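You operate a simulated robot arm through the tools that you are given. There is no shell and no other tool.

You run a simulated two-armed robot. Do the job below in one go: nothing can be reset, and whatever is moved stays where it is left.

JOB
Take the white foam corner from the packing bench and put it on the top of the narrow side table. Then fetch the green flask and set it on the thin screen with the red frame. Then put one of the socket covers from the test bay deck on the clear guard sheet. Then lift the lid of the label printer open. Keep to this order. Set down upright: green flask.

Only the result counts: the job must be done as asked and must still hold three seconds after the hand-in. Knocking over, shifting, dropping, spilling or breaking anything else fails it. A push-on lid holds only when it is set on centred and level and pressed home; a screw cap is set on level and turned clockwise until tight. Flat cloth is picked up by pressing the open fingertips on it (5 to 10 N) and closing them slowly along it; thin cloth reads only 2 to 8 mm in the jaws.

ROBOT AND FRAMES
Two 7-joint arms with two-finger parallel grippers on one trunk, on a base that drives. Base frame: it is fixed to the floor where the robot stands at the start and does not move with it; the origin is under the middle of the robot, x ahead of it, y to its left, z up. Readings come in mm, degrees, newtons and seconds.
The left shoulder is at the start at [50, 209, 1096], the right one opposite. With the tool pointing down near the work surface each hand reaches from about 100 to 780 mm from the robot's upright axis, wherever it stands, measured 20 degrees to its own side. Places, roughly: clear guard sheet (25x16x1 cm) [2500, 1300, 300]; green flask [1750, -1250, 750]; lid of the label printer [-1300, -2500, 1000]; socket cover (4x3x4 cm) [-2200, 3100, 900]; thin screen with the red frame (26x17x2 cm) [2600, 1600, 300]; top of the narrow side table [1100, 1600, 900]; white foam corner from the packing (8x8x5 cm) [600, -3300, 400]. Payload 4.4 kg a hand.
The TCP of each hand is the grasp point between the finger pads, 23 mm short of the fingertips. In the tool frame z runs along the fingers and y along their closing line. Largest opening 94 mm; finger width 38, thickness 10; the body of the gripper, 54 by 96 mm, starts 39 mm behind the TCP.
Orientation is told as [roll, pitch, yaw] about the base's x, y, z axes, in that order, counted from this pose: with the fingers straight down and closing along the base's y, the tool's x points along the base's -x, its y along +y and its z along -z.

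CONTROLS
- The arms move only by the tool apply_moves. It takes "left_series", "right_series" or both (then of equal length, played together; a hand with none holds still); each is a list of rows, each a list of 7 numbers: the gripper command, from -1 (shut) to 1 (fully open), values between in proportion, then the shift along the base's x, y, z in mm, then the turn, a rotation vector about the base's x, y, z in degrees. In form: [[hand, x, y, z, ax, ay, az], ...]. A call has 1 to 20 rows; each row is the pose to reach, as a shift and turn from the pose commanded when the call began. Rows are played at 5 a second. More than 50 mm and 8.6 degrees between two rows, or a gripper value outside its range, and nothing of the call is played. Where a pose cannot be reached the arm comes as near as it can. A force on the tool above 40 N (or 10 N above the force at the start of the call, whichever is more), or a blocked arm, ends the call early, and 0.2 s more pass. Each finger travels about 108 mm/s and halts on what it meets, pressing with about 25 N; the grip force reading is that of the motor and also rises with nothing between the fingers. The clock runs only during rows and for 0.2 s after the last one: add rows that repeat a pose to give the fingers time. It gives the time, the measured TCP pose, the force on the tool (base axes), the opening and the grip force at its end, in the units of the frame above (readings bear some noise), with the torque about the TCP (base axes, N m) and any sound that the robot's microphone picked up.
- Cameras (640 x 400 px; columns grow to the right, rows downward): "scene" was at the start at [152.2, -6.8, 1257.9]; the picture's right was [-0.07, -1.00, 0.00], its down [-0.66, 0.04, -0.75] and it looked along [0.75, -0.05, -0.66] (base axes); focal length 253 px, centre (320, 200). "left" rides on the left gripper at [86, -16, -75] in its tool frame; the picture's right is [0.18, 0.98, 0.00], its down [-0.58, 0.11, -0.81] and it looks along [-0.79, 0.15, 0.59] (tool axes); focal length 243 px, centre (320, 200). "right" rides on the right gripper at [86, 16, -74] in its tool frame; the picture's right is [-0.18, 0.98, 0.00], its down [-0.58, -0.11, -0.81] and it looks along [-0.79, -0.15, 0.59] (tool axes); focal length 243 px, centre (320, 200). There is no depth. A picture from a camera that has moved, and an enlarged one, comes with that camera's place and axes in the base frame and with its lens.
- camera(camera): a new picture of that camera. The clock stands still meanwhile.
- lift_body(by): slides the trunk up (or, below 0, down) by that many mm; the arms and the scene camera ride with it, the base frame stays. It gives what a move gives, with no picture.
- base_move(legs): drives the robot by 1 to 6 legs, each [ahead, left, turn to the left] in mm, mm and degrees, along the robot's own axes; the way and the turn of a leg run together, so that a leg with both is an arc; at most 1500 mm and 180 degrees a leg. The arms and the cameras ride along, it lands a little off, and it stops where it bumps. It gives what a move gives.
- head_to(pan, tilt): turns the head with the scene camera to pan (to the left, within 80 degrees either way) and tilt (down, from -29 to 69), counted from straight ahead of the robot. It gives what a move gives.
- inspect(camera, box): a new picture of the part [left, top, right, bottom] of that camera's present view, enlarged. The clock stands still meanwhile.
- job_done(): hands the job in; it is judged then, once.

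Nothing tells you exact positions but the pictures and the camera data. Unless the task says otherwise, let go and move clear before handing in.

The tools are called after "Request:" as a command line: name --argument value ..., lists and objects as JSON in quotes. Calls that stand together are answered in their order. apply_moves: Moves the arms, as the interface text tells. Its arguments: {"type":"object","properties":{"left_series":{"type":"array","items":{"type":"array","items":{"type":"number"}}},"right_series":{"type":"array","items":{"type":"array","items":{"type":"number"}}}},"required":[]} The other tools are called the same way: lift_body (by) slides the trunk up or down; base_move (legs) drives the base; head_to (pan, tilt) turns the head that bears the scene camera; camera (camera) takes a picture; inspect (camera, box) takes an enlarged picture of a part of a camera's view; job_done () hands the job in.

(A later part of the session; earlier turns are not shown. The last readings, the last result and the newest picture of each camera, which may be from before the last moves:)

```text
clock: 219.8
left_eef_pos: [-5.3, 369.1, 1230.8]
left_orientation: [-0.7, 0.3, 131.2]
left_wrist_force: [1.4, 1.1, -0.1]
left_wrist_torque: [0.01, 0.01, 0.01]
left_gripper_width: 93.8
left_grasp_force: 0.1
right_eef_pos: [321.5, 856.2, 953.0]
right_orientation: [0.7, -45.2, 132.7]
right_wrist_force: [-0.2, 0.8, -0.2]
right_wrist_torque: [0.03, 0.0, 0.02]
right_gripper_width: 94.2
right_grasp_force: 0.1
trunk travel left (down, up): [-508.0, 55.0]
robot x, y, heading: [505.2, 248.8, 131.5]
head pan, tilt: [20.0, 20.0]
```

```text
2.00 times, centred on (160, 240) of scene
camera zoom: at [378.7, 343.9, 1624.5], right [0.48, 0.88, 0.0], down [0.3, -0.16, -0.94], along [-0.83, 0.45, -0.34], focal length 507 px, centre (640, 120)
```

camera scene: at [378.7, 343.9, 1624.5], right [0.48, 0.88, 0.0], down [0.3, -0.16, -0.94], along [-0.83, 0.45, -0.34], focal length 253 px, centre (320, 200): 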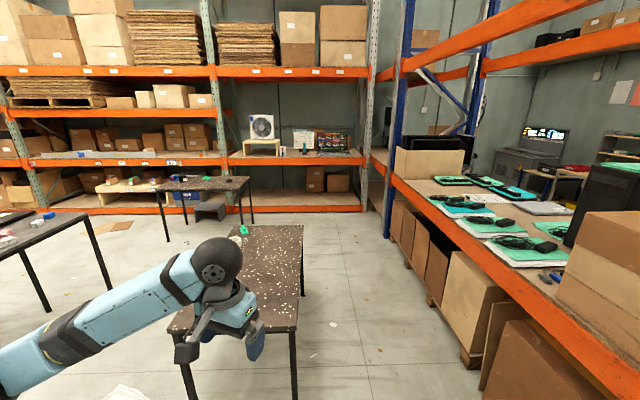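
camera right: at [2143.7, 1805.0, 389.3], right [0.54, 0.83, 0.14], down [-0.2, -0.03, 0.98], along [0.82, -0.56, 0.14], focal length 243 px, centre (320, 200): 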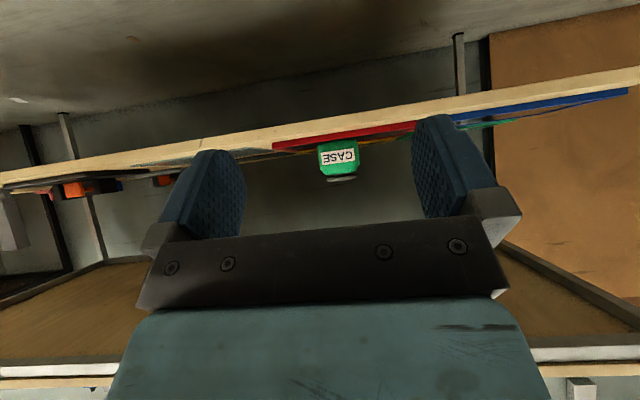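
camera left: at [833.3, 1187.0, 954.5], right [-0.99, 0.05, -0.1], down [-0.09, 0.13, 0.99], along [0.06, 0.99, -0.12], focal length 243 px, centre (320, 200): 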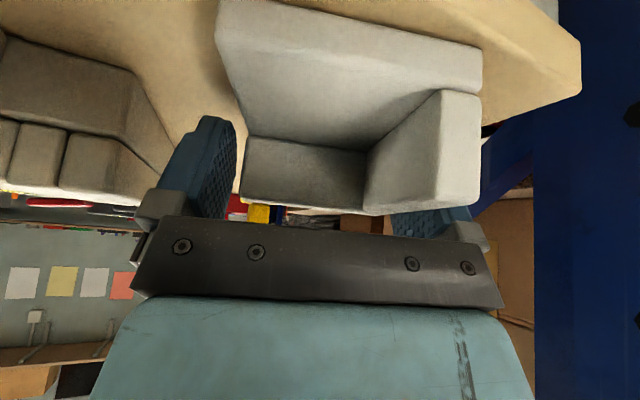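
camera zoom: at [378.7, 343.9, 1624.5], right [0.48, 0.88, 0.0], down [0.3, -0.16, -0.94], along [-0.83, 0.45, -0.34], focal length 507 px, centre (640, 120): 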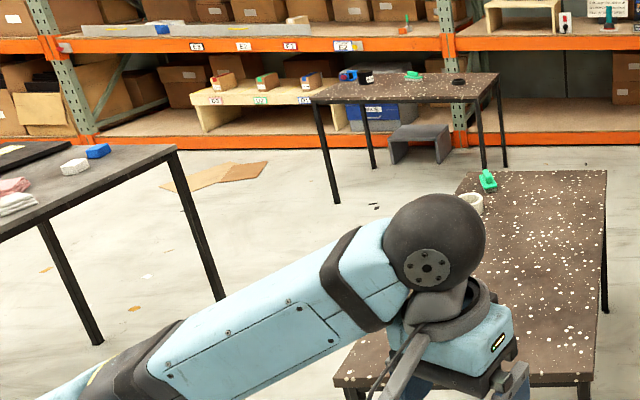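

The test bay is the corner bay of the racking, beyond the second blue post near [-1820, 2560]. I drive down the aisle between the dark table and the rack towards it.

Request:
base_move --legs '[[0, 0, 20.5], [798, -426, 0], [1176, 50, 0], [750, 100, 0]]'

Request:
head_to --pan -60 --tilt 25

Request:
camera --camera "scene"

Request:
head_to --pan 0 --tilt 25

Request:
camera --camera "scene"

```text
clock: 235.1
left_eef_pos: [-2317.7, 1742.8, 1230.5]
left_orientation: [-0.7, 0.4, 151.8]
left_wrist_force: [0.1, 0.1, 0.5]
left_wrist_torque: [0.04, 0.03, 0.01]
left_gripper_width: 93.9
left_grasp_force: 0.0
right_eef_pos: [-2183.4, 2314.8, 953.1]
right_orientation: [0.7, -45.2, 153.1]
right_wrist_force: [0.7, -0.2, -0.4]
right_wrist_torque: [-0.02, 0.0, -0.02]
right_gripper_width: 94.0
right_grasp_force: 0.0
trunk travel left (down, up): [-508.0, 55.0]
robot x, y, heading: [-1797.9, 1812.2, 152.2]
head pan, tilt: [20.0, 20.0]
```

```text
clock: 236.7
left_eef_pos: [-2318.6, 1743.2, 1230.7]
left_orientation: [-0.6, 0.3, 151.7]
left_wrist_force: [0.0, 0.4, 0.2]
left_wrist_torque: [0.02, -0.03, 0.01]
left_gripper_width: 94.1
left_grasp_force: 0.1
right_eef_pos: [-2182.2, 2313.7, 951.4]
right_orientation: [0.7, -45.2, 153.2]
right_wrist_force: [-0.3, 0.0, -0.4]
right_wrist_torque: [-0.04, 0.0, -0.03]
right_gripper_width: 94.0
right_grasp_force: 0.2
trunk travel left (down, up): [-508.0, 55.0]
robot x, y, heading: [-1798.6, 1812.1, 151.7]
head pan, tilt: [-60.0, 25.0]
```

```text
taken
camera scene: at [-1861.3, 1933.7, 1616.4], right [1.0, 0.04, 0.0], down [0.02, -0.42, -0.91], along [-0.03, 0.91, -0.42], focal length 253 px, centre (320, 200)
```

scene: 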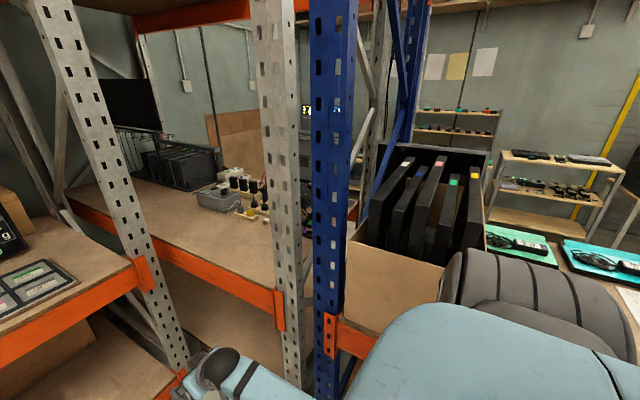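

```text
clock: 237.9
left_eef_pos: [-2318.2, 1742.5, 1230.2]
left_orientation: [-0.6, 0.3, 151.7]
left_wrist_force: [0.3, 0.2, -0.1]
left_wrist_torque: [0.01, -0.03, -0.03]
left_gripper_width: 94.0
left_grasp_force: 0.1
right_eef_pos: [-2182.7, 2314.0, 953.1]
right_orientation: [0.7, -45.2, 153.3]
right_wrist_force: [0.1, -0.3, -0.1]
right_wrist_torque: [-0.01, 0.02, -0.02]
right_gripper_width: 94.0
right_grasp_force: 0.1
trunk travel left (down, up): [-508.0, 55.0]
robot x, y, heading: [-1796.6, 1812.2, 152.0]
head pan, tilt: [0.0, 25.0]
```

```text
taken
camera scene: at [-1939.3, 1884.9, 1616.4], right [0.47, 0.88, 0.0], down [0.37, -0.2, -0.91], along [-0.8, 0.43, -0.42], focal length 253 px, centre (320, 200)
```

scene: 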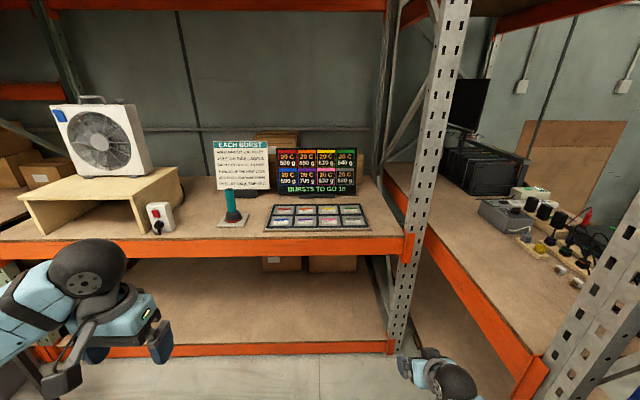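

The bay deck carries a gray box, black plugs and small parts. I zoom in on it.

Request:
inspect --camera "scene" --box '[460, 160, 640, 300]'

Request:
head_to --pan -50 --tilt 30

Request:
inspect --camera "scene" --box '[200, 100, 360, 240]'

```text
2.86 times, centred on (550, 230) of scene
camera zoom: at [-1939.3, 1884.9, 1616.4], right [0.47, 0.88, 0.0], down [0.37, -0.2, -0.91], along [-0.8, 0.43, -0.42], focal length 724 px, centre (-337, 114)
```

zoom: 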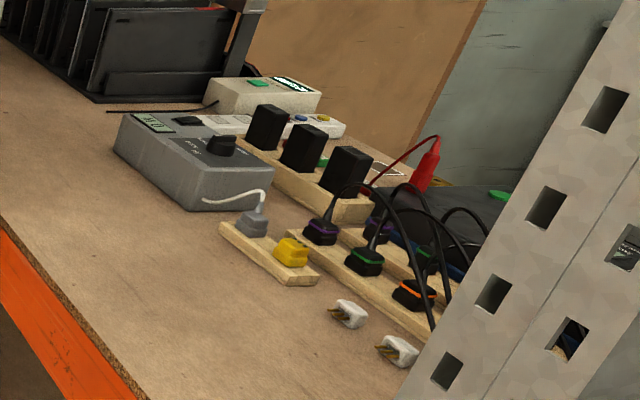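

```text
clock: 239.1
left_eef_pos: [-2318.5, 1743.1, 1230.1]
left_orientation: [-0.7, 0.2, 151.7]
left_wrist_force: [-0.5, 0.0, 0.3]
left_wrist_torque: [0.01, 0.02, 0.0]
left_gripper_width: 93.9
left_grasp_force: 0.2
right_eef_pos: [-2183.5, 2312.7, 951.1]
right_orientation: [0.7, -45.2, 153.3]
right_wrist_force: [0.7, 0.0, 0.7]
right_wrist_torque: [-0.02, 0.0, 0.02]
right_gripper_width: 93.8
right_grasp_force: 0.1
trunk travel left (down, up): [-508.0, 55.0]
robot x, y, heading: [-1798.2, 1810.0, 151.8]
head pan, tilt: [-50.0, 30.0]
```

```text
2.86 times, centred on (280, 170) of scene
camera zoom: at [-1876.9, 1930.1, 1608.5], right [0.98, 0.21, 0.0], down [0.1, -0.49, -0.87], along [-0.18, 0.85, -0.5], focal length 724 px, centre (434, 286)
```

zoom: 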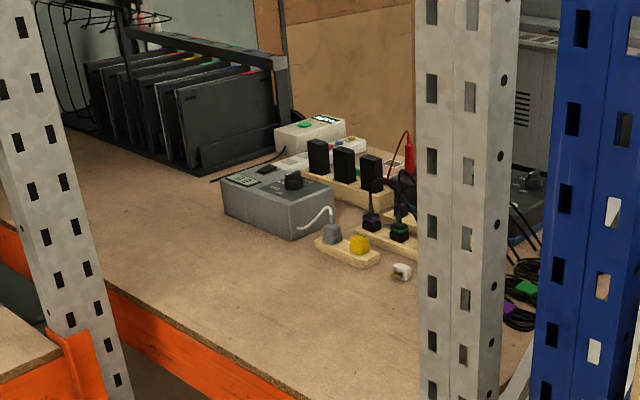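

The socket covers are the two small white plugs near the front-right of the bay deck. I move off, turn to face the bay, and slide left in front of it.

Request:
base_move --legs '[[0, 200, 0], [0, 0, -89.5], [60, 600, 0]]'

Request:
head_to --pan 0 --tilt 35

Request:
camera --camera "scene"

```text
clock: 250.8
left_eef_pos: [-2463.4, 2504.3, 1230.7]
left_orientation: [-0.7, 0.2, 61.1]
left_wrist_force: [-0.6, -0.2, 0.6]
left_wrist_torque: [-0.04, -0.01, 0.02]
left_gripper_width: 93.9
left_grasp_force: 0.0
right_eef_pos: [-1894.4, 2363.2, 951.6]
right_orientation: [0.7, -45.3, 62.7]
right_wrist_force: [0.1, 0.2, 0.1]
right_wrist_torque: [0.02, 0.0, 0.02]
right_gripper_width: 94.1
right_grasp_force: 0.1
trunk travel left (down, up): [-508.0, 55.0]
robot x, y, heading: [-2398.6, 1983.7, 61.4]
head pan, tilt: [-50.0, 30.0]
```

```text
clock: 252.0
left_eef_pos: [-2463.2, 2505.9, 1230.6]
left_orientation: [-0.8, 0.2, 61.1]
left_wrist_force: [0.4, -0.1, -0.8]
left_wrist_torque: [-0.02, 0.06, 0.02]
left_gripper_width: 94.2
left_grasp_force: 0.0
right_eef_pos: [-1893.7, 2363.8, 952.7]
right_orientation: [0.6, -45.1, 62.6]
right_wrist_force: [0.2, -0.1, 0.7]
right_wrist_torque: [0.02, 0.01, 0.01]
right_gripper_width: 94.0
right_grasp_force: 0.0
trunk travel left (down, up): [-508.0, 55.0]
robot x, y, heading: [-2400.2, 1985.4, 61.5]
head pan, tilt: [0.0, 35.0]
```

```text
taken
camera scene: at [-2325.9, 2119.9, 1600.7], right [0.88, -0.48, 0.0], down [-0.27, -0.5, -0.82], along [0.39, 0.72, -0.57], focal length 253 px, centre (320, 200)
```

scene: 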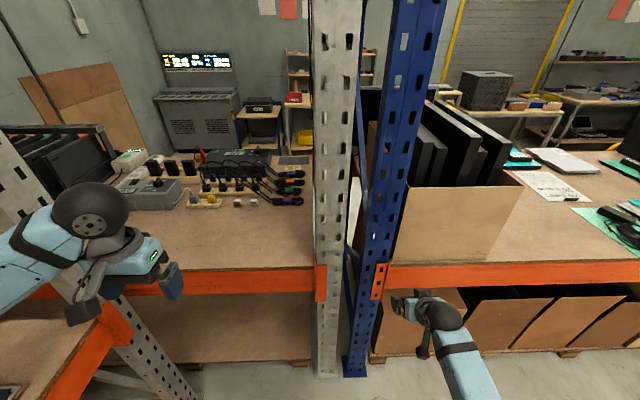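

Request:
inspect --camera "scene" --box '[140, 140, 320, 300]'

Request:
inspect --camera "scene" --box '[210, 180, 280, 230]'

```text
2.50 times, centred on (230, 220) of scene
camera zoom: at [-2325.9, 2119.9, 1600.7], right [0.88, -0.48, 0.0], down [-0.27, -0.5, -0.82], along [0.39, 0.72, -0.57], focal length 634 px, centre (545, 150)
```

zoom: 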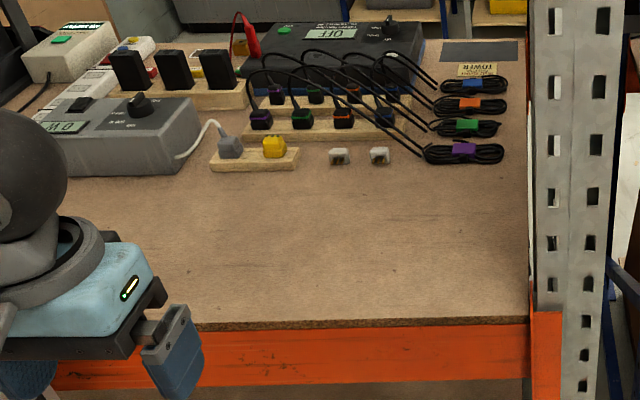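

```text
8.00 times, centred on (245, 205) of scene
camera zoom: at [-2325.9, 2119.9, 1600.7], right [0.88, -0.48, 0.0], down [-0.27, -0.5, -0.82], along [0.39, 0.72, -0.57], focal length 2028 px, centre (920, 160)
```

zoom: 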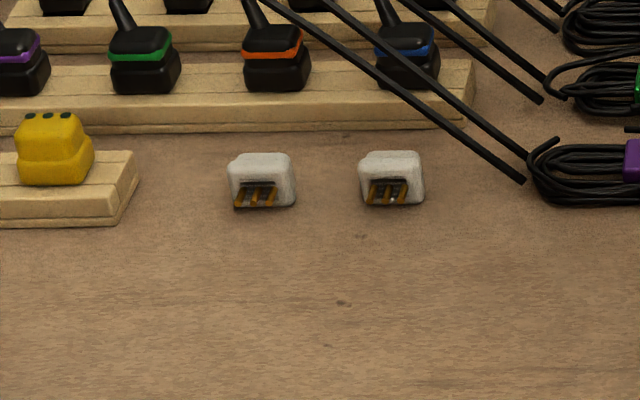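

Cover A is at about [-2198, 3172], deck z≈892, ~395 mm deep in the bay. I tilt the left tool 45°, pull the right hand back away from the posts, lower the trunk some, then drive in.

Request:
apply_moves --left_series '[[1, 0, 0, 0, 6.6, -3.6, 0], [1, 0, 0, 0, 13.1, -7.25, 0], [1, 0, 0, 0, 19.7, -10.9, 0], [1, 0, 0, 0, 26.3, -14.5, 0], [1, 0, 0, 0, 32.8, -18.1, 0], [1, 0, 0, 0, 39.4, -21.75, 0], [1, 0, 0, 0, 39.4, -21.75, 0]]' --right_series '[[1, -19, -35, 0, 0, 0, 0], [1, -38, -70, 0, 0, 0, 0], [1, -57, -105, 0, 0, 0, 0], [1, -76, -140, 0, 0, 0, 0], [1, -95, -176, 0, 0, 0, 0], [1, -114.5, -211, 0, 0, 0, 0], [1, -114.5, -211, 0, 0, 0, 0]]'

Request:
lift_body --by -130

Request:
base_move --legs '[[250, 80, 0]]'

Request:
head_to --pan 15 --tilt 40

Request:
camera --camera "scene"

```text
clock: 253.6
left_eef_pos: [-2456.6, 2520.1, 1224.8]
left_orientation: [-0.7, -44.7, 61.1]
left_wrist_force: [-0.3, -0.9, -0.9]
left_wrist_torque: [0.02, 0.04, -0.01]
left_gripper_width: 94.0
left_grasp_force: 0.2
left hand out of reach, approached as far as the arm can: row 5, 6, 7
right_eef_pos: [-2005.9, 2151.3, 948.8]
right_orientation: [0.7, -45.2, 62.6]
right_wrist_force: [0.5, 0.2, -0.3]
right_wrist_torque: [0.0, 0.03, -0.01]
right_gripper_width: 94.0
right_grasp_force: 0.0
trunk travel left (down, up): [-508.0, 55.0]
robot x, y, heading: [-2400.2, 1985.1, 61.2]
head pan, tilt: [0.0, 35.0]
```

```text
clock: 255.1
left_eef_pos: [-2457.2, 2519.2, 1094.8]
left_orientation: [-0.8, -44.6, 61.1]
left_wrist_force: [-0.9, -0.6, -0.1]
left_wrist_torque: [0.02, 0.0, 0.01]
left_gripper_width: 94.2
left_grasp_force: 0.0
right_eef_pos: [-2006.7, 2150.3, 820.2]
right_orientation: [0.7, -45.2, 62.6]
right_wrist_force: [-0.4, 0.0, -0.4]
right_wrist_torque: [-0.02, -0.01, 0.01]
right_gripper_width: 94.1
right_grasp_force: 0.1
trunk travel left (down, up): [-378.0, 185.0]
robot x, y, heading: [-2400.5, 1985.7, 61.6]
head pan, tilt: [0.0, 35.0]
```

```text
clock: 257.0
left_eef_pos: [-2411.4, 2777.5, 1095.5]
left_orientation: [-0.7, -44.6, 61.4]
left_wrist_force: [-1.1, 0.3, -0.5]
left_wrist_torque: [0.02, 0.0, -0.03]
left_gripper_width: 94.1
left_grasp_force: 0.0
right_eef_pos: [-1957.8, 2410.8, 819.3]
right_orientation: [0.6, -45.2, 62.7]
right_wrist_force: [-1.1, 0.1, 0.1]
right_wrist_torque: [0.03, -0.02, 0.0]
right_gripper_width: 94.1
right_grasp_force: 0.0
trunk travel left (down, up): [-378.0, 185.0]
robot x, y, heading: [-2354.1, 2242.4, 61.7]
head pan, tilt: [0.0, 35.0]
```

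```text
clock: 257.8
left_eef_pos: [-2410.4, 2776.3, 1095.8]
left_orientation: [-0.8, -44.6, 61.2]
left_wrist_force: [-0.2, 0.0, 0.2]
left_wrist_torque: [0.03, 0.0, 0.0]
left_gripper_width: 94.3
left_grasp_force: 0.0
right_eef_pos: [-1959.0, 2410.3, 818.9]
right_orientation: [0.7, -45.2, 62.7]
right_wrist_force: [-0.3, 0.2, 0.1]
right_wrist_torque: [0.03, -0.03, 0.03]
right_gripper_width: 94.2
right_grasp_force: 0.0
trunk travel left (down, up): [-378.0, 185.0]
robot x, y, heading: [-2350.6, 2244.5, 61.7]
head pan, tilt: [15.0, 40.0]
```

```text
taken
camera scene: at [-2299.6, 2383.8, 1463.2], right [0.97, -0.23, 0.0], down [-0.15, -0.62, -0.77], along [0.18, 0.75, -0.64], focal length 253 px, centre (320, 200)
```

scene: 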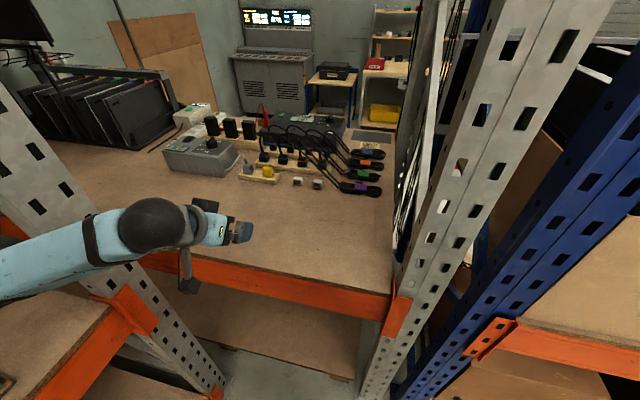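

Request:
inspect --camera "scene" --box '[240, 150, 340, 210]'

Request:
head_to --pan 70 --tilt 40

Request:
camera --camera "scene"

```text
6.40 times, centred on (290, 180) of scene
camera zoom: at [-2299.6, 2383.8, 1463.2], right [0.97, -0.23, 0.0], down [-0.15, -0.62, -0.77], along [0.18, 0.75, -0.64], focal length 1622 px, centre (512, 328)
```

zoom: 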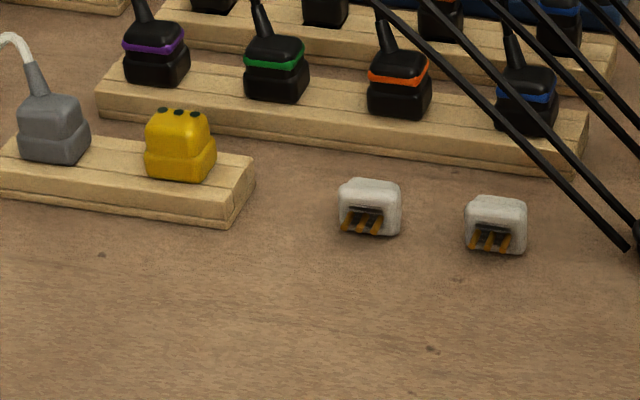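

```text
clock: 259.0
left_eef_pos: [-2409.6, 2775.8, 1095.6]
left_orientation: [-0.8, -44.6, 61.3]
left_wrist_force: [0.0, -0.2, 0.0]
left_wrist_torque: [0.03, 0.01, 0.03]
left_gripper_width: 93.8
left_grasp_force: 0.0
right_eef_pos: [-1959.6, 2410.1, 819.2]
right_orientation: [0.7, -45.1, 62.7]
right_wrist_force: [0.0, 0.1, -0.1]
right_wrist_torque: [-0.03, 0.0, -0.01]
right_gripper_width: 93.8
right_grasp_force: 0.1
trunk travel left (down, up): [-378.0, 185.0]
robot x, y, heading: [-2350.2, 2240.1, 61.5]
head pan, tilt: [70.0, 40.0]
```

```text
taken
camera scene: at [-2375.8, 2364.8, 1463.1], right [0.75, 0.66, 0.0], down [0.43, -0.48, -0.77], along [-0.51, 0.57, -0.64], focal length 253 px, centre (320, 200)
```

scene: 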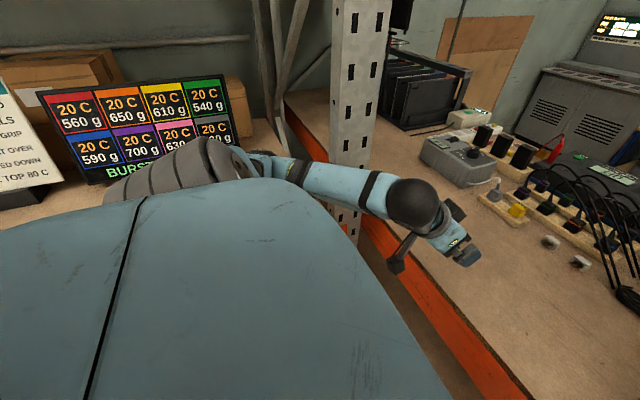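

Cover A confirmed at about [-2196, 3164], aligned with my heading. I move the base 40 mm closer and extend the left hand to above it.

Request:
base_move --legs '[[40, 0, 0]]'

Request:
apply_moves --left_series '[[1, 21, 39, 0, 0, 0, 0], [1, 42, 78, 0, 0, 0, 0], [1, 63, 117, -15, 0, 0, 0], [1, 84, 156, -30, 0, 0, 0], [1, 105, 195, -45, 0, 0, 0], [1, 126, 234, -60, 0, 0, 0], [1, 147, 272, -75, 0, 0, 0], [1, 170, 311, -90, 0, 0, 0], [1, 195, 350, -95, 0, 0, 0], [1, 195, 350, -95, 0, 0, 0]]'

Request:
camera --camera "left"

Request:
head_to --pan 15 --tilt 40

Request:
camera --camera "scene"

```text
clock: 259.9
left_eef_pos: [-2390.6, 2812.9, 1094.6]
left_orientation: [-0.7, -44.6, 61.4]
left_wrist_force: [0.6, 0.7, 0.0]
left_wrist_torque: [-0.02, -0.02, -0.04]
left_gripper_width: 94.0
left_grasp_force: 0.0
right_eef_pos: [-1939.7, 2445.3, 819.5]
right_orientation: [0.7, -45.1, 62.8]
right_wrist_force: [-0.1, 0.2, 0.5]
right_wrist_torque: [0.0, 0.03, 0.0]
right_gripper_width: 94.0
right_grasp_force: 0.1
trunk travel left (down, up): [-378.0, 185.0]
robot x, y, heading: [-2334.5, 2278.2, 61.7]
head pan, tilt: [70.0, 40.0]
```

```text
clock: 262.1
left_eef_pos: [-2198.0, 3164.3, 999.0]
left_orientation: [-0.8, -44.5, 61.3]
left_wrist_force: [-0.1, 0.6, -0.6]
left_wrist_torque: [0.0, -0.04, -0.03]
left_gripper_width: 93.9
left_grasp_force: 0.1
right_eef_pos: [-1939.1, 2446.5, 819.5]
right_orientation: [0.6, -45.2, 62.8]
right_wrist_force: [0.1, -1.0, -0.2]
right_wrist_torque: [0.01, -0.05, 0.01]
right_gripper_width: 94.0
right_grasp_force: 0.0
trunk travel left (down, up): [-378.0, 185.0]
robot x, y, heading: [-2334.2, 2277.1, 61.6]
head pan, tilt: [70.0, 40.0]
```

```text
taken
camera left: at [-2237.9, 3057.2, 990.7], right [-0.92, 0.37, -0.14], down [-0.18, -0.07, 0.98], along [0.35, 0.93, 0.13], focal length 243 px, centre (320, 200)
```

left: 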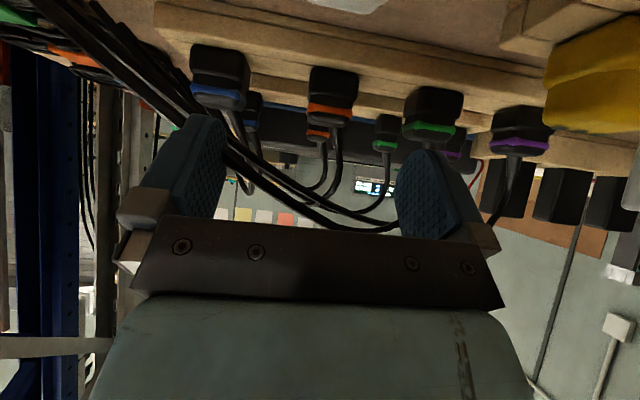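

```text
clock: 263.4
left_eef_pos: [-2198.8, 3162.5, 999.8]
left_orientation: [-0.8, -44.6, 61.2]
left_wrist_force: [-0.4, -0.9, -0.5]
left_wrist_torque: [0.02, 0.02, 0.01]
left_gripper_width: 93.8
left_grasp_force: 0.0
right_eef_pos: [-1940.2, 2446.4, 819.1]
right_orientation: [0.6, -45.1, 62.7]
right_wrist_force: [0.0, -0.6, -0.8]
right_wrist_torque: [0.0, 0.01, 0.0]
right_gripper_width: 94.1
right_grasp_force: 0.1
trunk travel left (down, up): [-378.0, 185.0]
robot x, y, heading: [-2333.9, 2278.9, 61.4]
head pan, tilt: [15.0, 40.0]
```

```text
taken
camera scene: at [-2280.8, 2419.1, 1463.1], right [0.97, -0.23, 0.0], down [-0.15, -0.63, -0.77], along [0.18, 0.75, -0.64], focal length 253 px, centre (320, 200)
```

scene: 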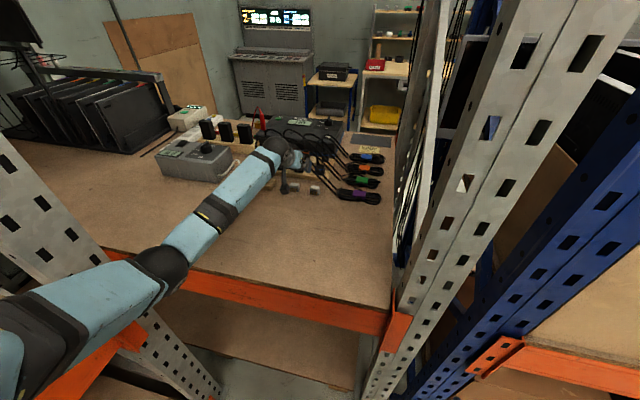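

Some cables arch behind and to the right, so instead of going straight down I back off 75 mm, narrow the fingers, and approach along the 45° line.

Request:
apply_moves --left_series '[[0.4, -18, -33, 0, 0, 0, 0], [0.3, -36, -66, 0, 0, 0, 0], [0.3, -36, -66, 0, 0, 0, 0]]'

Request:
camera --camera "left"

```text
clock: 264.1
left_eef_pos: [-2235.7, 3096.3, 999.5]
left_orientation: [-0.7, -44.6, 61.4]
left_wrist_force: [1.0, 0.0, 0.5]
left_wrist_torque: [0.02, -0.02, 0.01]
left_gripper_width: 61.0
left_grasp_force: 0.0
right_eef_pos: [-1940.9, 2446.5, 820.4]
right_orientation: [0.7, -45.2, 62.8]
right_wrist_force: [0.3, -0.3, 0.6]
right_wrist_torque: [-0.04, 0.01, 0.0]
right_gripper_width: 93.8
right_grasp_force: 0.1
trunk travel left (down, up): [-378.0, 185.0]
robot x, y, heading: [-2335.3, 2277.2, 61.6]
head pan, tilt: [15.0, 40.0]
```

```text
taken
camera left: at [-2275.5, 2989.4, 991.6], right [-0.92, 0.36, -0.14], down [-0.18, -0.08, 0.98], along [0.35, 0.93, 0.13], focal length 243 px, centre (320, 200)
```

left: 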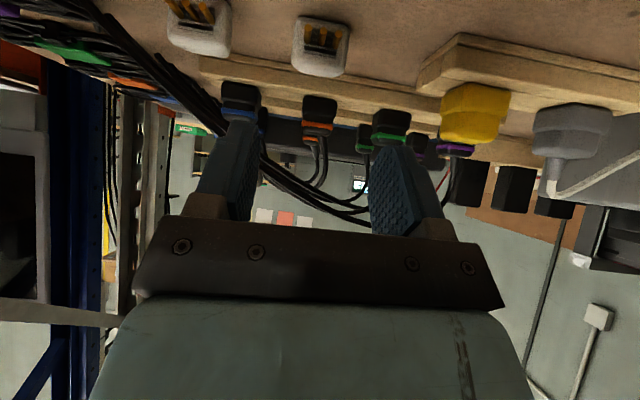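

Request:
apply_moves --left_series '[[0.3, 10, 17, -19, 0, 0, 0], [0.3, 20.5, 34, -37, 0, 0, 0], [0.3, 27, 44, -48, 0, 0, 0], [0.3, 27, 44, -48, 0, 0, 0]]'

Request:
camera --camera "left"

```text
clock: 265.1
left_eef_pos: [-2207.2, 3139.2, 951.8]
left_orientation: [-0.7, -44.6, 61.3]
left_wrist_force: [0.0, 0.3, -0.2]
left_wrist_torque: [0.02, -0.01, 0.01]
left_gripper_width: 61.2
left_grasp_force: 0.1
right_eef_pos: [-1939.9, 2445.9, 819.2]
right_orientation: [0.7, -45.3, 62.7]
right_wrist_force: [-0.3, -0.3, 0.4]
right_wrist_torque: [-0.02, 0.01, -0.01]
right_gripper_width: 94.0
right_grasp_force: 0.0
trunk travel left (down, up): [-378.0, 185.0]
robot x, y, heading: [-2334.2, 2278.8, 61.9]
head pan, tilt: [15.0, 40.0]
```

```text
taken
camera left: at [-2246.9, 3033.0, 944.0], right [-0.92, 0.36, -0.14], down [-0.18, -0.08, 0.98], along [0.35, 0.93, 0.13], focal length 243 px, centre (320, 200)
```

left: 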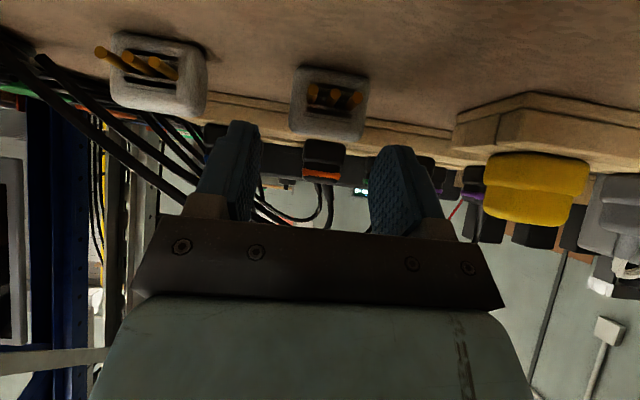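

Request:
apply_moves --left_series '[[0.3, 9, 17, -12, 0, 0, 0], [0.3, 17.3, 33.8, -25, 0, 0, 0], [0.3, 17.3, 33.8, -25, 0, 0, 0]]'

Request:
camera --camera "left"

```text
clock: 265.9
left_eef_pos: [-2187.3, 3171.9, 929.8]
left_orientation: [-0.8, -44.9, 61.3]
left_wrist_force: [-3.4, -7.2, 12.0]
left_wrist_torque: [0.01, 0.42, 0.37]
left_gripper_width: 61.2
left_grasp_force: 0.1
right_eef_pos: [-1940.6, 2443.9, 821.2]
right_orientation: [0.6, -45.3, 62.8]
right_wrist_force: [0.6, -0.6, -0.1]
right_wrist_torque: [-0.02, -0.01, 0.01]
right_gripper_width: 94.2
right_grasp_force: 0.0
trunk travel left (down, up): [-378.0, 185.0]
robot x, y, heading: [-2332.7, 2277.5, 61.5]
head pan, tilt: [15.0, 40.0]
```

```text
taken
camera left: at [-2226.8, 3065.1, 922.2], right [-0.92, 0.36, -0.14], down [-0.18, -0.08, 0.98], along [0.35, 0.93, 0.14], focal length 243 px, centre (320, 200)
```

left: 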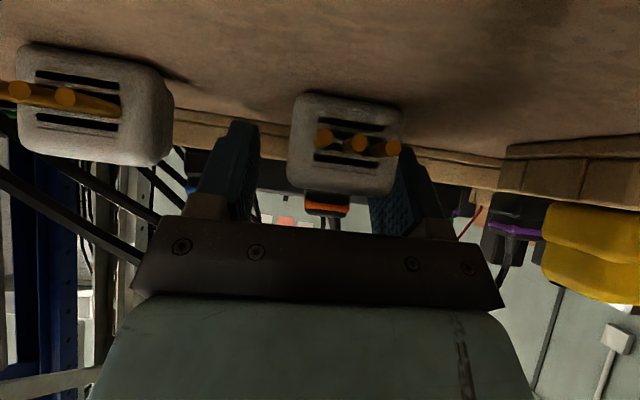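

A fingertip touched the deck (12 N); I raise 6 mm, shift 4 mm left to centre, and close on the cover.

Request:
apply_moves --left_series '[[0.3, 0, 0, 3, 0, 0, 0], [0.3, -3.5, 1.9, 6, 0, 0, 0], [0.3, -3.5, 1.9, 6, 0, 0, 0], [0, -3.5, 1.9, 6, 0, 0, 0], [-0.3, -3.5, 1.9, 6, 0, 0, 0], [-1, -3.5, 1.9, 6, 0, 0, 0], [-1, -3.5, 1.9, 6, 0, 0, 0]]'

Request:
camera --camera "left"

```text
clock: 267.6
left_eef_pos: [-2190.3, 3175.3, 931.9]
left_orientation: [-0.9, -44.6, 61.3]
left_wrist_force: [0.4, -0.2, 0.1]
left_wrist_torque: [0.02, 0.02, 0.01]
left_gripper_width: 34.8
left_grasp_force: 24.8
right_eef_pos: [-1941.3, 2446.2, 819.6]
right_orientation: [0.7, -45.2, 62.9]
right_wrist_force: [-0.5, -0.4, -0.8]
right_wrist_torque: [0.01, 0.0, -0.02]
right_gripper_width: 94.2
right_grasp_force: 0.0
trunk travel left (down, up): [-378.0, 185.0]
robot x, y, heading: [-2334.0, 2277.8, 61.5]
head pan, tilt: [15.0, 40.0]
```

```text
taken
camera left: at [-2230.3, 3067.9, 925.0], right [-0.92, 0.36, -0.14], down [-0.18, -0.08, 0.98], along [0.35, 0.93, 0.13], focal length 243 px, centre (320, 200)
```

left: 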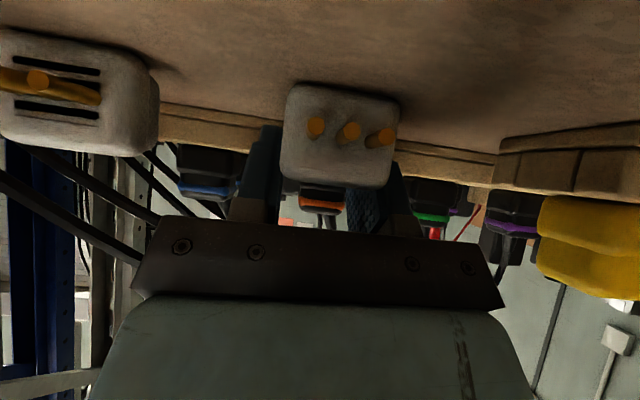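

Gripped at 35 mm. I withdraw up and back along the same line, then fold the arm and back the base out.

Request:
apply_moves --left_series '[[-1, -5, -9, 14, 0, 0, 0], [-1, -17, -31, 40, 0, 0, 0], [-1, -31, -57, 68, 0, 0, 0], [-1, -48, -88, 100, 0, 0, 0], [-1, -67, -123, 125, 0, 0, 0], [-1, -86, -158, 140, 0, 0, 0], [-1, -105, -193, 150, 0, 0, 0], [-1, -124, -228, 150, 0, 0, 0], [-1, -143, -263, 150, 0, 0, 0], [-1, -162, -298, 150, 0, 0, 0], [-1, -162, -298, 150, 0, 0, 0]]'

Request:
base_move --legs '[[-300, 0, 0]]'

Request:
camera --camera "left"

Request:
camera --camera "scene"

```text
clock: 269.9
left_eef_pos: [-2355.7, 2879.2, 1081.6]
left_orientation: [-0.8, -44.6, 61.3]
left_wrist_force: [-0.3, 0.6, 0.1]
left_wrist_torque: [0.0, -0.03, 0.01]
left_gripper_width: 35.1
left_grasp_force: 25.0
right_eef_pos: [-1941.0, 2445.4, 818.1]
right_orientation: [0.7, -45.1, 62.8]
right_wrist_force: [0.9, -0.2, 0.2]
right_wrist_torque: [-0.01, -0.01, 0.05]
right_gripper_width: 93.9
right_grasp_force: 0.0
trunk travel left (down, up): [-378.0, 185.0]
robot x, y, heading: [-2332.0, 2279.3, 61.7]
head pan, tilt: [15.0, 40.0]
```

```text
clock: 272.0
left_eef_pos: [-2493.3, 2620.6, 1082.9]
left_orientation: [-0.8, -44.7, 61.2]
left_wrist_force: [-0.8, -1.2, -0.5]
left_wrist_torque: [0.0, -0.02, -0.02]
left_gripper_width: 34.8
left_grasp_force: 24.8
right_eef_pos: [-2078.9, 2187.4, 819.1]
right_orientation: [0.7, -45.2, 62.7]
right_wrist_force: [0.0, 0.5, 0.8]
right_wrist_torque: [0.0, -0.01, -0.01]
right_gripper_width: 94.0
right_grasp_force: 0.1
trunk travel left (down, up): [-378.0, 185.0]
robot x, y, heading: [-2469.8, 2023.3, 61.6]
head pan, tilt: [15.0, 40.0]
```

```text
taken
camera left: at [-2534.5, 2514.1, 1075.2], right [-0.92, 0.37, -0.14], down [-0.18, -0.08, 0.98], along [0.35, 0.93, 0.14], focal length 243 px, centre (320, 200)
```

left: 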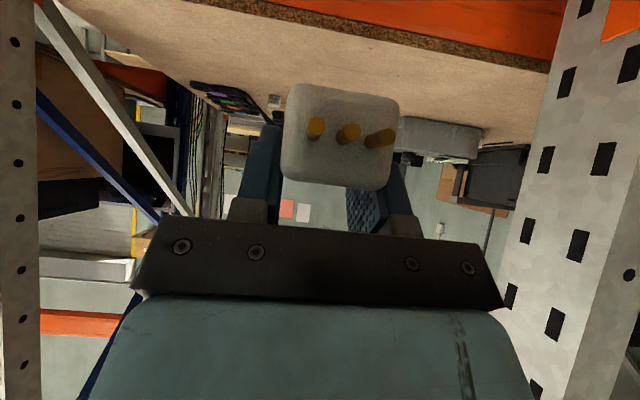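

```text
taken
camera scene: at [-2420.0, 2161.0, 1463.2], right [0.97, -0.23, 0.0], down [-0.15, -0.62, -0.77], along [0.18, 0.75, -0.64], focal length 253 px, centre (320, 200)
```

scene: 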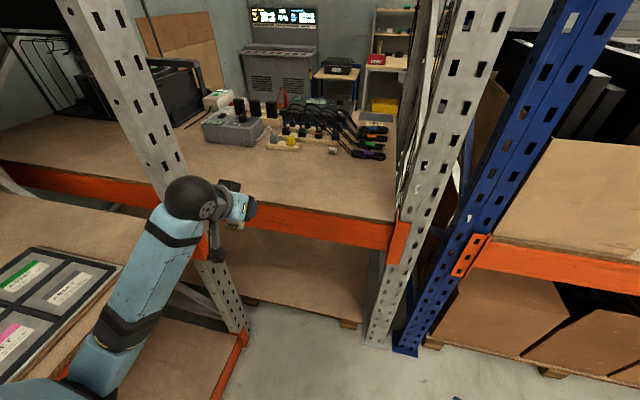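

Cover held; the other things on the deck look undisturbed. I move away from the racks, turn, and drive back along the aisle toward the second bench, raising the trunk for travel.

Request:
lift_body --by 130

Request:
base_move --legs '[[-180, -250, 0], [-150, -430, 0], [0, 0, -89.5], [791, 277, 0], [1176, 51, 0]]'

Request:
head_to --pan 20 --tilt 30

Request:
camera --camera "scene"

Request:
camera --camera "left"

```text
clock: 273.6
left_eef_pos: [-2493.5, 2620.7, 1213.0]
left_orientation: [-0.7, -44.6, 61.1]
left_wrist_force: [-0.7, 0.1, -0.4]
left_wrist_torque: [0.05, -0.02, -0.04]
left_gripper_width: 34.8
left_grasp_force: 25.8
right_eef_pos: [-2079.2, 2187.2, 948.4]
right_orientation: [0.7, -45.2, 62.7]
right_wrist_force: [0.3, 0.5, -0.3]
right_wrist_torque: [-0.01, 0.0, 0.05]
right_gripper_width: 93.9
right_grasp_force: 0.0
trunk travel left (down, up): [-508.0, 55.0]
robot x, y, heading: [-2472.9, 2016.5, 61.6]
head pan, tilt: [15.0, 40.0]
```

```text
clock: 286.5
left_eef_pos: [-1018.4, 1412.3, 1212.4]
left_orientation: [-0.9, -44.6, -27.4]
left_wrist_force: [0.9, 0.4, -0.9]
left_wrist_torque: [-0.06, -0.02, -0.04]
left_gripper_width: 34.9
left_grasp_force: 25.3
right_eef_pos: [-1443.9, 987.4, 949.7]
right_orientation: [0.5, -45.3, -26.0]
right_wrist_force: [0.6, 0.6, -0.1]
right_wrist_torque: [-0.03, 0.03, -0.02]
right_gripper_width: 93.9
right_grasp_force: 0.0
trunk travel left (down, up): [-508.0, 55.0]
robot x, y, heading: [-1616.6, 1373.4, -27.3]
head pan, tilt: [15.0, 40.0]
stopped in leg 4: the robot was blocked; the commanded pose is now the measured one
```

```text
clock: 287.2
left_eef_pos: [-1018.9, 1408.6, 1212.6]
left_orientation: [-0.8, -44.7, -27.6]
left_wrist_force: [0.0, -1.4, 0.2]
left_wrist_torque: [0.01, -0.03, -0.01]
left_gripper_width: 35.0
left_grasp_force: 25.0
right_eef_pos: [-1444.0, 985.7, 948.4]
right_orientation: [0.6, -45.1, -26.1]
right_wrist_force: [0.2, 0.4, 0.2]
right_wrist_torque: [-0.03, -0.01, -0.04]
right_gripper_width: 94.0
right_grasp_force: 0.1
trunk travel left (down, up): [-508.0, 55.0]
robot x, y, heading: [-1618.5, 1373.9, -27.5]
head pan, tilt: [20.0, 30.0]
```

```text
taken
camera scene: at [-1467.4, 1331.5, 1608.4], right [-0.13, -0.99, 0.0], down [-0.5, 0.06, -0.87], along [0.86, -0.11, -0.5], focal length 253 px, centre (320, 200)
```

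scene: 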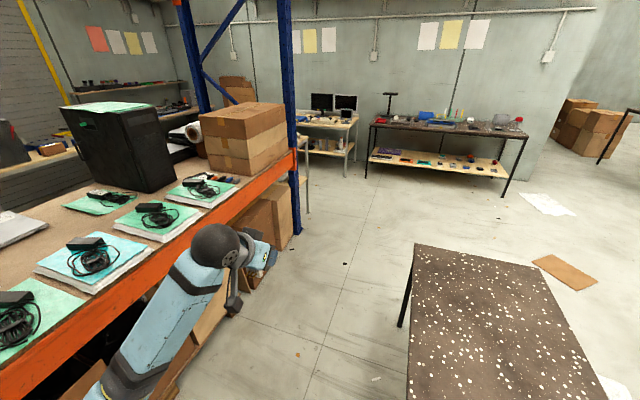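

```text
taken
camera left: at [-1125.5, 1448.6, 1205.1], right [0.35, 0.93, -0.14], down [-0.08, 0.18, 0.98], along [0.93, -0.33, 0.14], focal length 243 px, centre (320, 200)
```

left: 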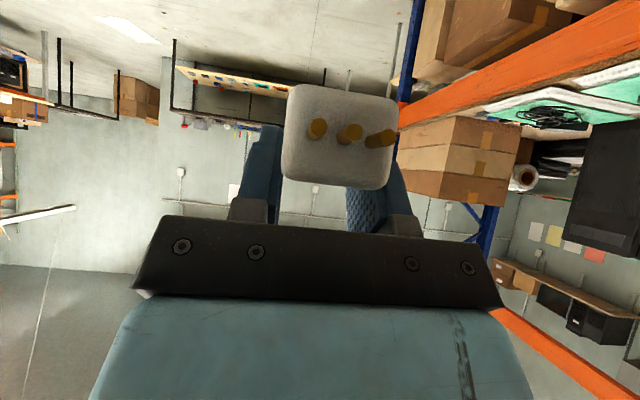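

The robot was blocked: I mis-planned the leg and came against the dark table's far end. I look down at what it touches before moving away.

Request:
head_to --pan -25 --tilt 55

Request:
camera --camera "scene"

Request:
head_to --pan -70 --tilt 45

Request:
camera --camera "scene"

```text
clock: 288.4
left_eef_pos: [-1018.1, 1409.2, 1211.8]
left_orientation: [-0.7, -44.7, -27.5]
left_wrist_force: [0.5, 0.1, -0.4]
left_wrist_torque: [0.0, -0.03, 0.02]
left_gripper_width: 34.7
left_grasp_force: 24.7
right_eef_pos: [-1443.4, 985.1, 948.6]
right_orientation: [0.7, -45.2, -26.1]
right_wrist_force: [-0.4, 0.7, 0.2]
right_wrist_torque: [-0.03, -0.01, 0.0]
right_gripper_width: 94.0
right_grasp_force: 0.0
trunk travel left (down, up): [-508.0, 55.0]
robot x, y, heading: [-1618.0, 1378.4, -27.1]
head pan, tilt: [-25.0, 55.0]
```

```text
taken
camera scene: at [-1513.2, 1286.4, 1572.5], right [-0.79, -0.61, 0.0], down [-0.5, 0.65, -0.57], along [0.35, -0.45, -0.82], focal length 253 px, centre (320, 200)
```

scene: 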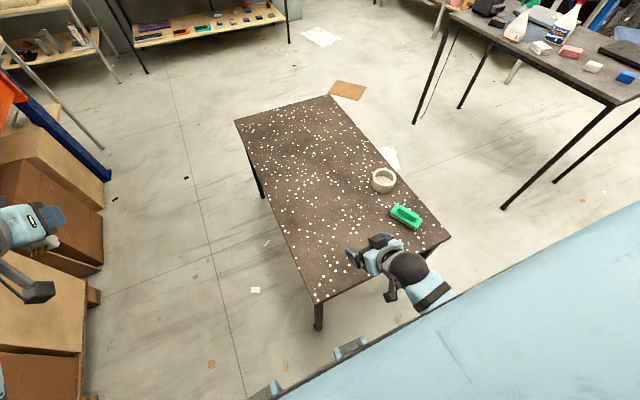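

```text
clock: 289.5
left_eef_pos: [-1019.5, 1408.6, 1212.5]
left_orientation: [-0.8, -44.6, -27.6]
left_wrist_force: [0.4, -1.1, -0.4]
left_wrist_torque: [-0.02, -0.01, -0.03]
left_gripper_width: 34.9
left_grasp_force: 25.3
right_eef_pos: [-1444.3, 985.0, 950.4]
right_orientation: [0.8, -45.1, -26.1]
right_wrist_force: [-0.5, 0.8, 0.0]
right_wrist_torque: [0.0, 0.01, 0.0]
right_gripper_width: 94.0
right_grasp_force: 0.0
trunk travel left (down, up): [-508.0, 55.0]
robot x, y, heading: [-1614.5, 1377.1, -27.1]
head pan, tilt: [-70.0, 45.0]
```

```text
taken
camera scene: at [-1567.5, 1262.8, 1585.8], right [-0.99, 0.13, 0.0], down [0.09, 0.7, -0.71], along [-0.09, -0.7, -0.71], focal length 253 px, centre (320, 200)
```

scene: 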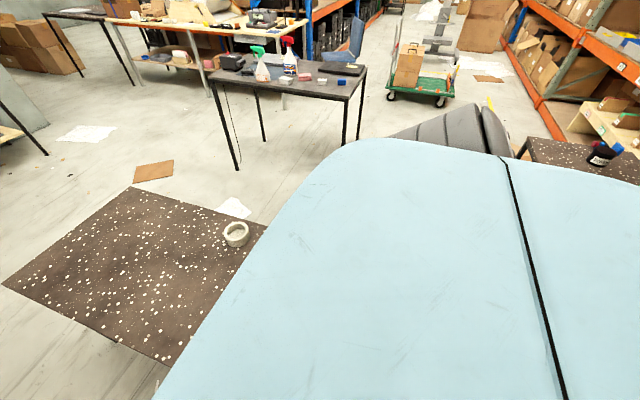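

I touched the end of the dark table with the base; things on it are still in place. I back off and follow the aisle midline this time.

Request:
base_move --legs '[[-143, 0, 0], [0, 312, 0], [587, 32, 0], [1172, 46, 0]]'

Request:
head_to --pan 0 --tilt 30

Request:
camera --camera "scene"

```text
clock: 302.3
left_eef_pos: [611.5, 1049.0, 1212.3]
left_orientation: [-0.8, -44.6, -26.4]
left_wrist_force: [0.4, 0.4, -0.2]
left_wrist_torque: [-0.02, -0.06, -0.01]
left_gripper_width: 34.9
left_grasp_force: 24.8
right_eef_pos: [195.8, 615.4, 949.1]
right_orientation: [0.7, -45.2, -25.0]
right_wrist_force: [-0.5, -1.0, 0.4]
right_wrist_torque: [-0.02, 0.02, -0.03]
right_gripper_width: 94.1
right_grasp_force: 0.0
trunk travel left (down, up): [-508.0, 55.0]
robot x, y, heading: [15.2, 999.7, -26.0]
head pan, tilt: [-70.0, 45.0]
```

```text
clock: 303.7
left_eef_pos: [611.3, 1048.8, 1211.9]
left_orientation: [-0.8, -44.7, -26.3]
left_wrist_force: [0.5, 0.1, -0.5]
left_wrist_torque: [0.0, -0.02, 0.05]
left_gripper_width: 35.1
left_grasp_force: 25.2
right_eef_pos: [195.3, 615.9, 948.5]
right_orientation: [0.8, -45.0, -24.9]
right_wrist_force: [0.6, -0.8, 0.4]
right_wrist_torque: [-0.01, -0.02, -0.01]
right_gripper_width: 93.8
right_grasp_force: 0.1
trunk travel left (down, up): [-508.0, 55.0]
robot x, y, heading: [12.4, 999.3, -26.2]
head pan, tilt: [0.0, 30.0]
```

```text
taken
camera scene: at [155.6, 931.6, 1608.5], right [-0.44, -0.9, 0.0], down [-0.45, 0.22, -0.87], along [0.78, -0.38, -0.5], focal length 253 px, centre (320, 200)
```

scene: 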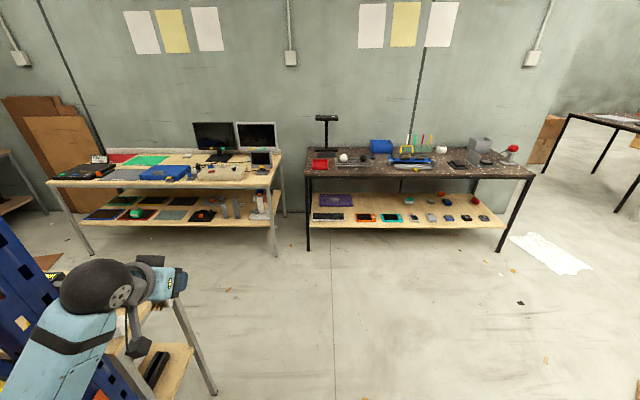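

Request:
base_move --legs '[[0, -200, 0], [1095, 90, -1.8], [202, 422, 0], [-24, 744, 0]]'

Request:
head_to --pan 0 --tilt 45

Request:
camera --camera "scene"

```text
clock: 321.7
left_eef_pos: [2254.3, 1359.2, 1213.0]
left_orientation: [-0.8, -44.7, -30.1]
left_wrist_force: [-0.8, 0.5, 0.3]
left_wrist_torque: [-0.03, -0.03, 0.03]
left_gripper_width: 34.8
left_grasp_force: 25.1
right_eef_pos: [1810.1, 955.1, 949.8]
right_orientation: [0.8, -45.0, -28.4]
right_wrist_force: [0.5, 0.6, 0.6]
right_wrist_torque: [0.0, 0.02, 0.02]
right_gripper_width: 93.9
right_grasp_force: 0.0
trunk travel left (down, up): [-508.0, 55.0]
robot x, y, heading: [1652.2, 1348.8, -30.0]
head pan, tilt: [0.0, 30.0]
```

```text
clock: 322.5
left_eef_pos: [2252.8, 1359.6, 1212.9]
left_orientation: [-0.8, -44.7, -30.1]
left_wrist_force: [-0.6, -0.3, 0.4]
left_wrist_torque: [-0.02, -0.03, 0.02]
left_gripper_width: 34.8
left_grasp_force: 25.1
right_eef_pos: [1810.1, 954.2, 949.4]
right_orientation: [0.7, -45.1, -28.7]
right_wrist_force: [-0.2, -0.3, 0.5]
right_wrist_torque: [-0.01, -0.01, 0.04]
right_gripper_width: 94.1
right_grasp_force: 0.2
trunk travel left (down, up): [-508.0, 55.0]
robot x, y, heading: [1648.3, 1349.5, -29.8]
head pan, tilt: [0.0, 45.0]
```

```text
taken
camera scene: at [1783.3, 1276.3, 1585.9], right [-0.5, -0.87, 0.0], down [-0.61, 0.35, -0.71], along [0.61, -0.35, -0.71], focal length 253 px, centre (320, 200)
```

scene: 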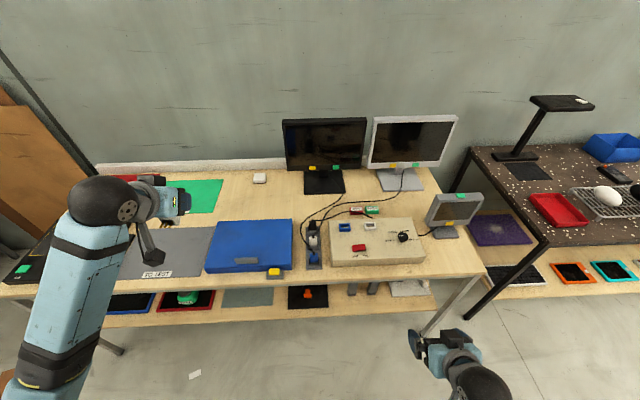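

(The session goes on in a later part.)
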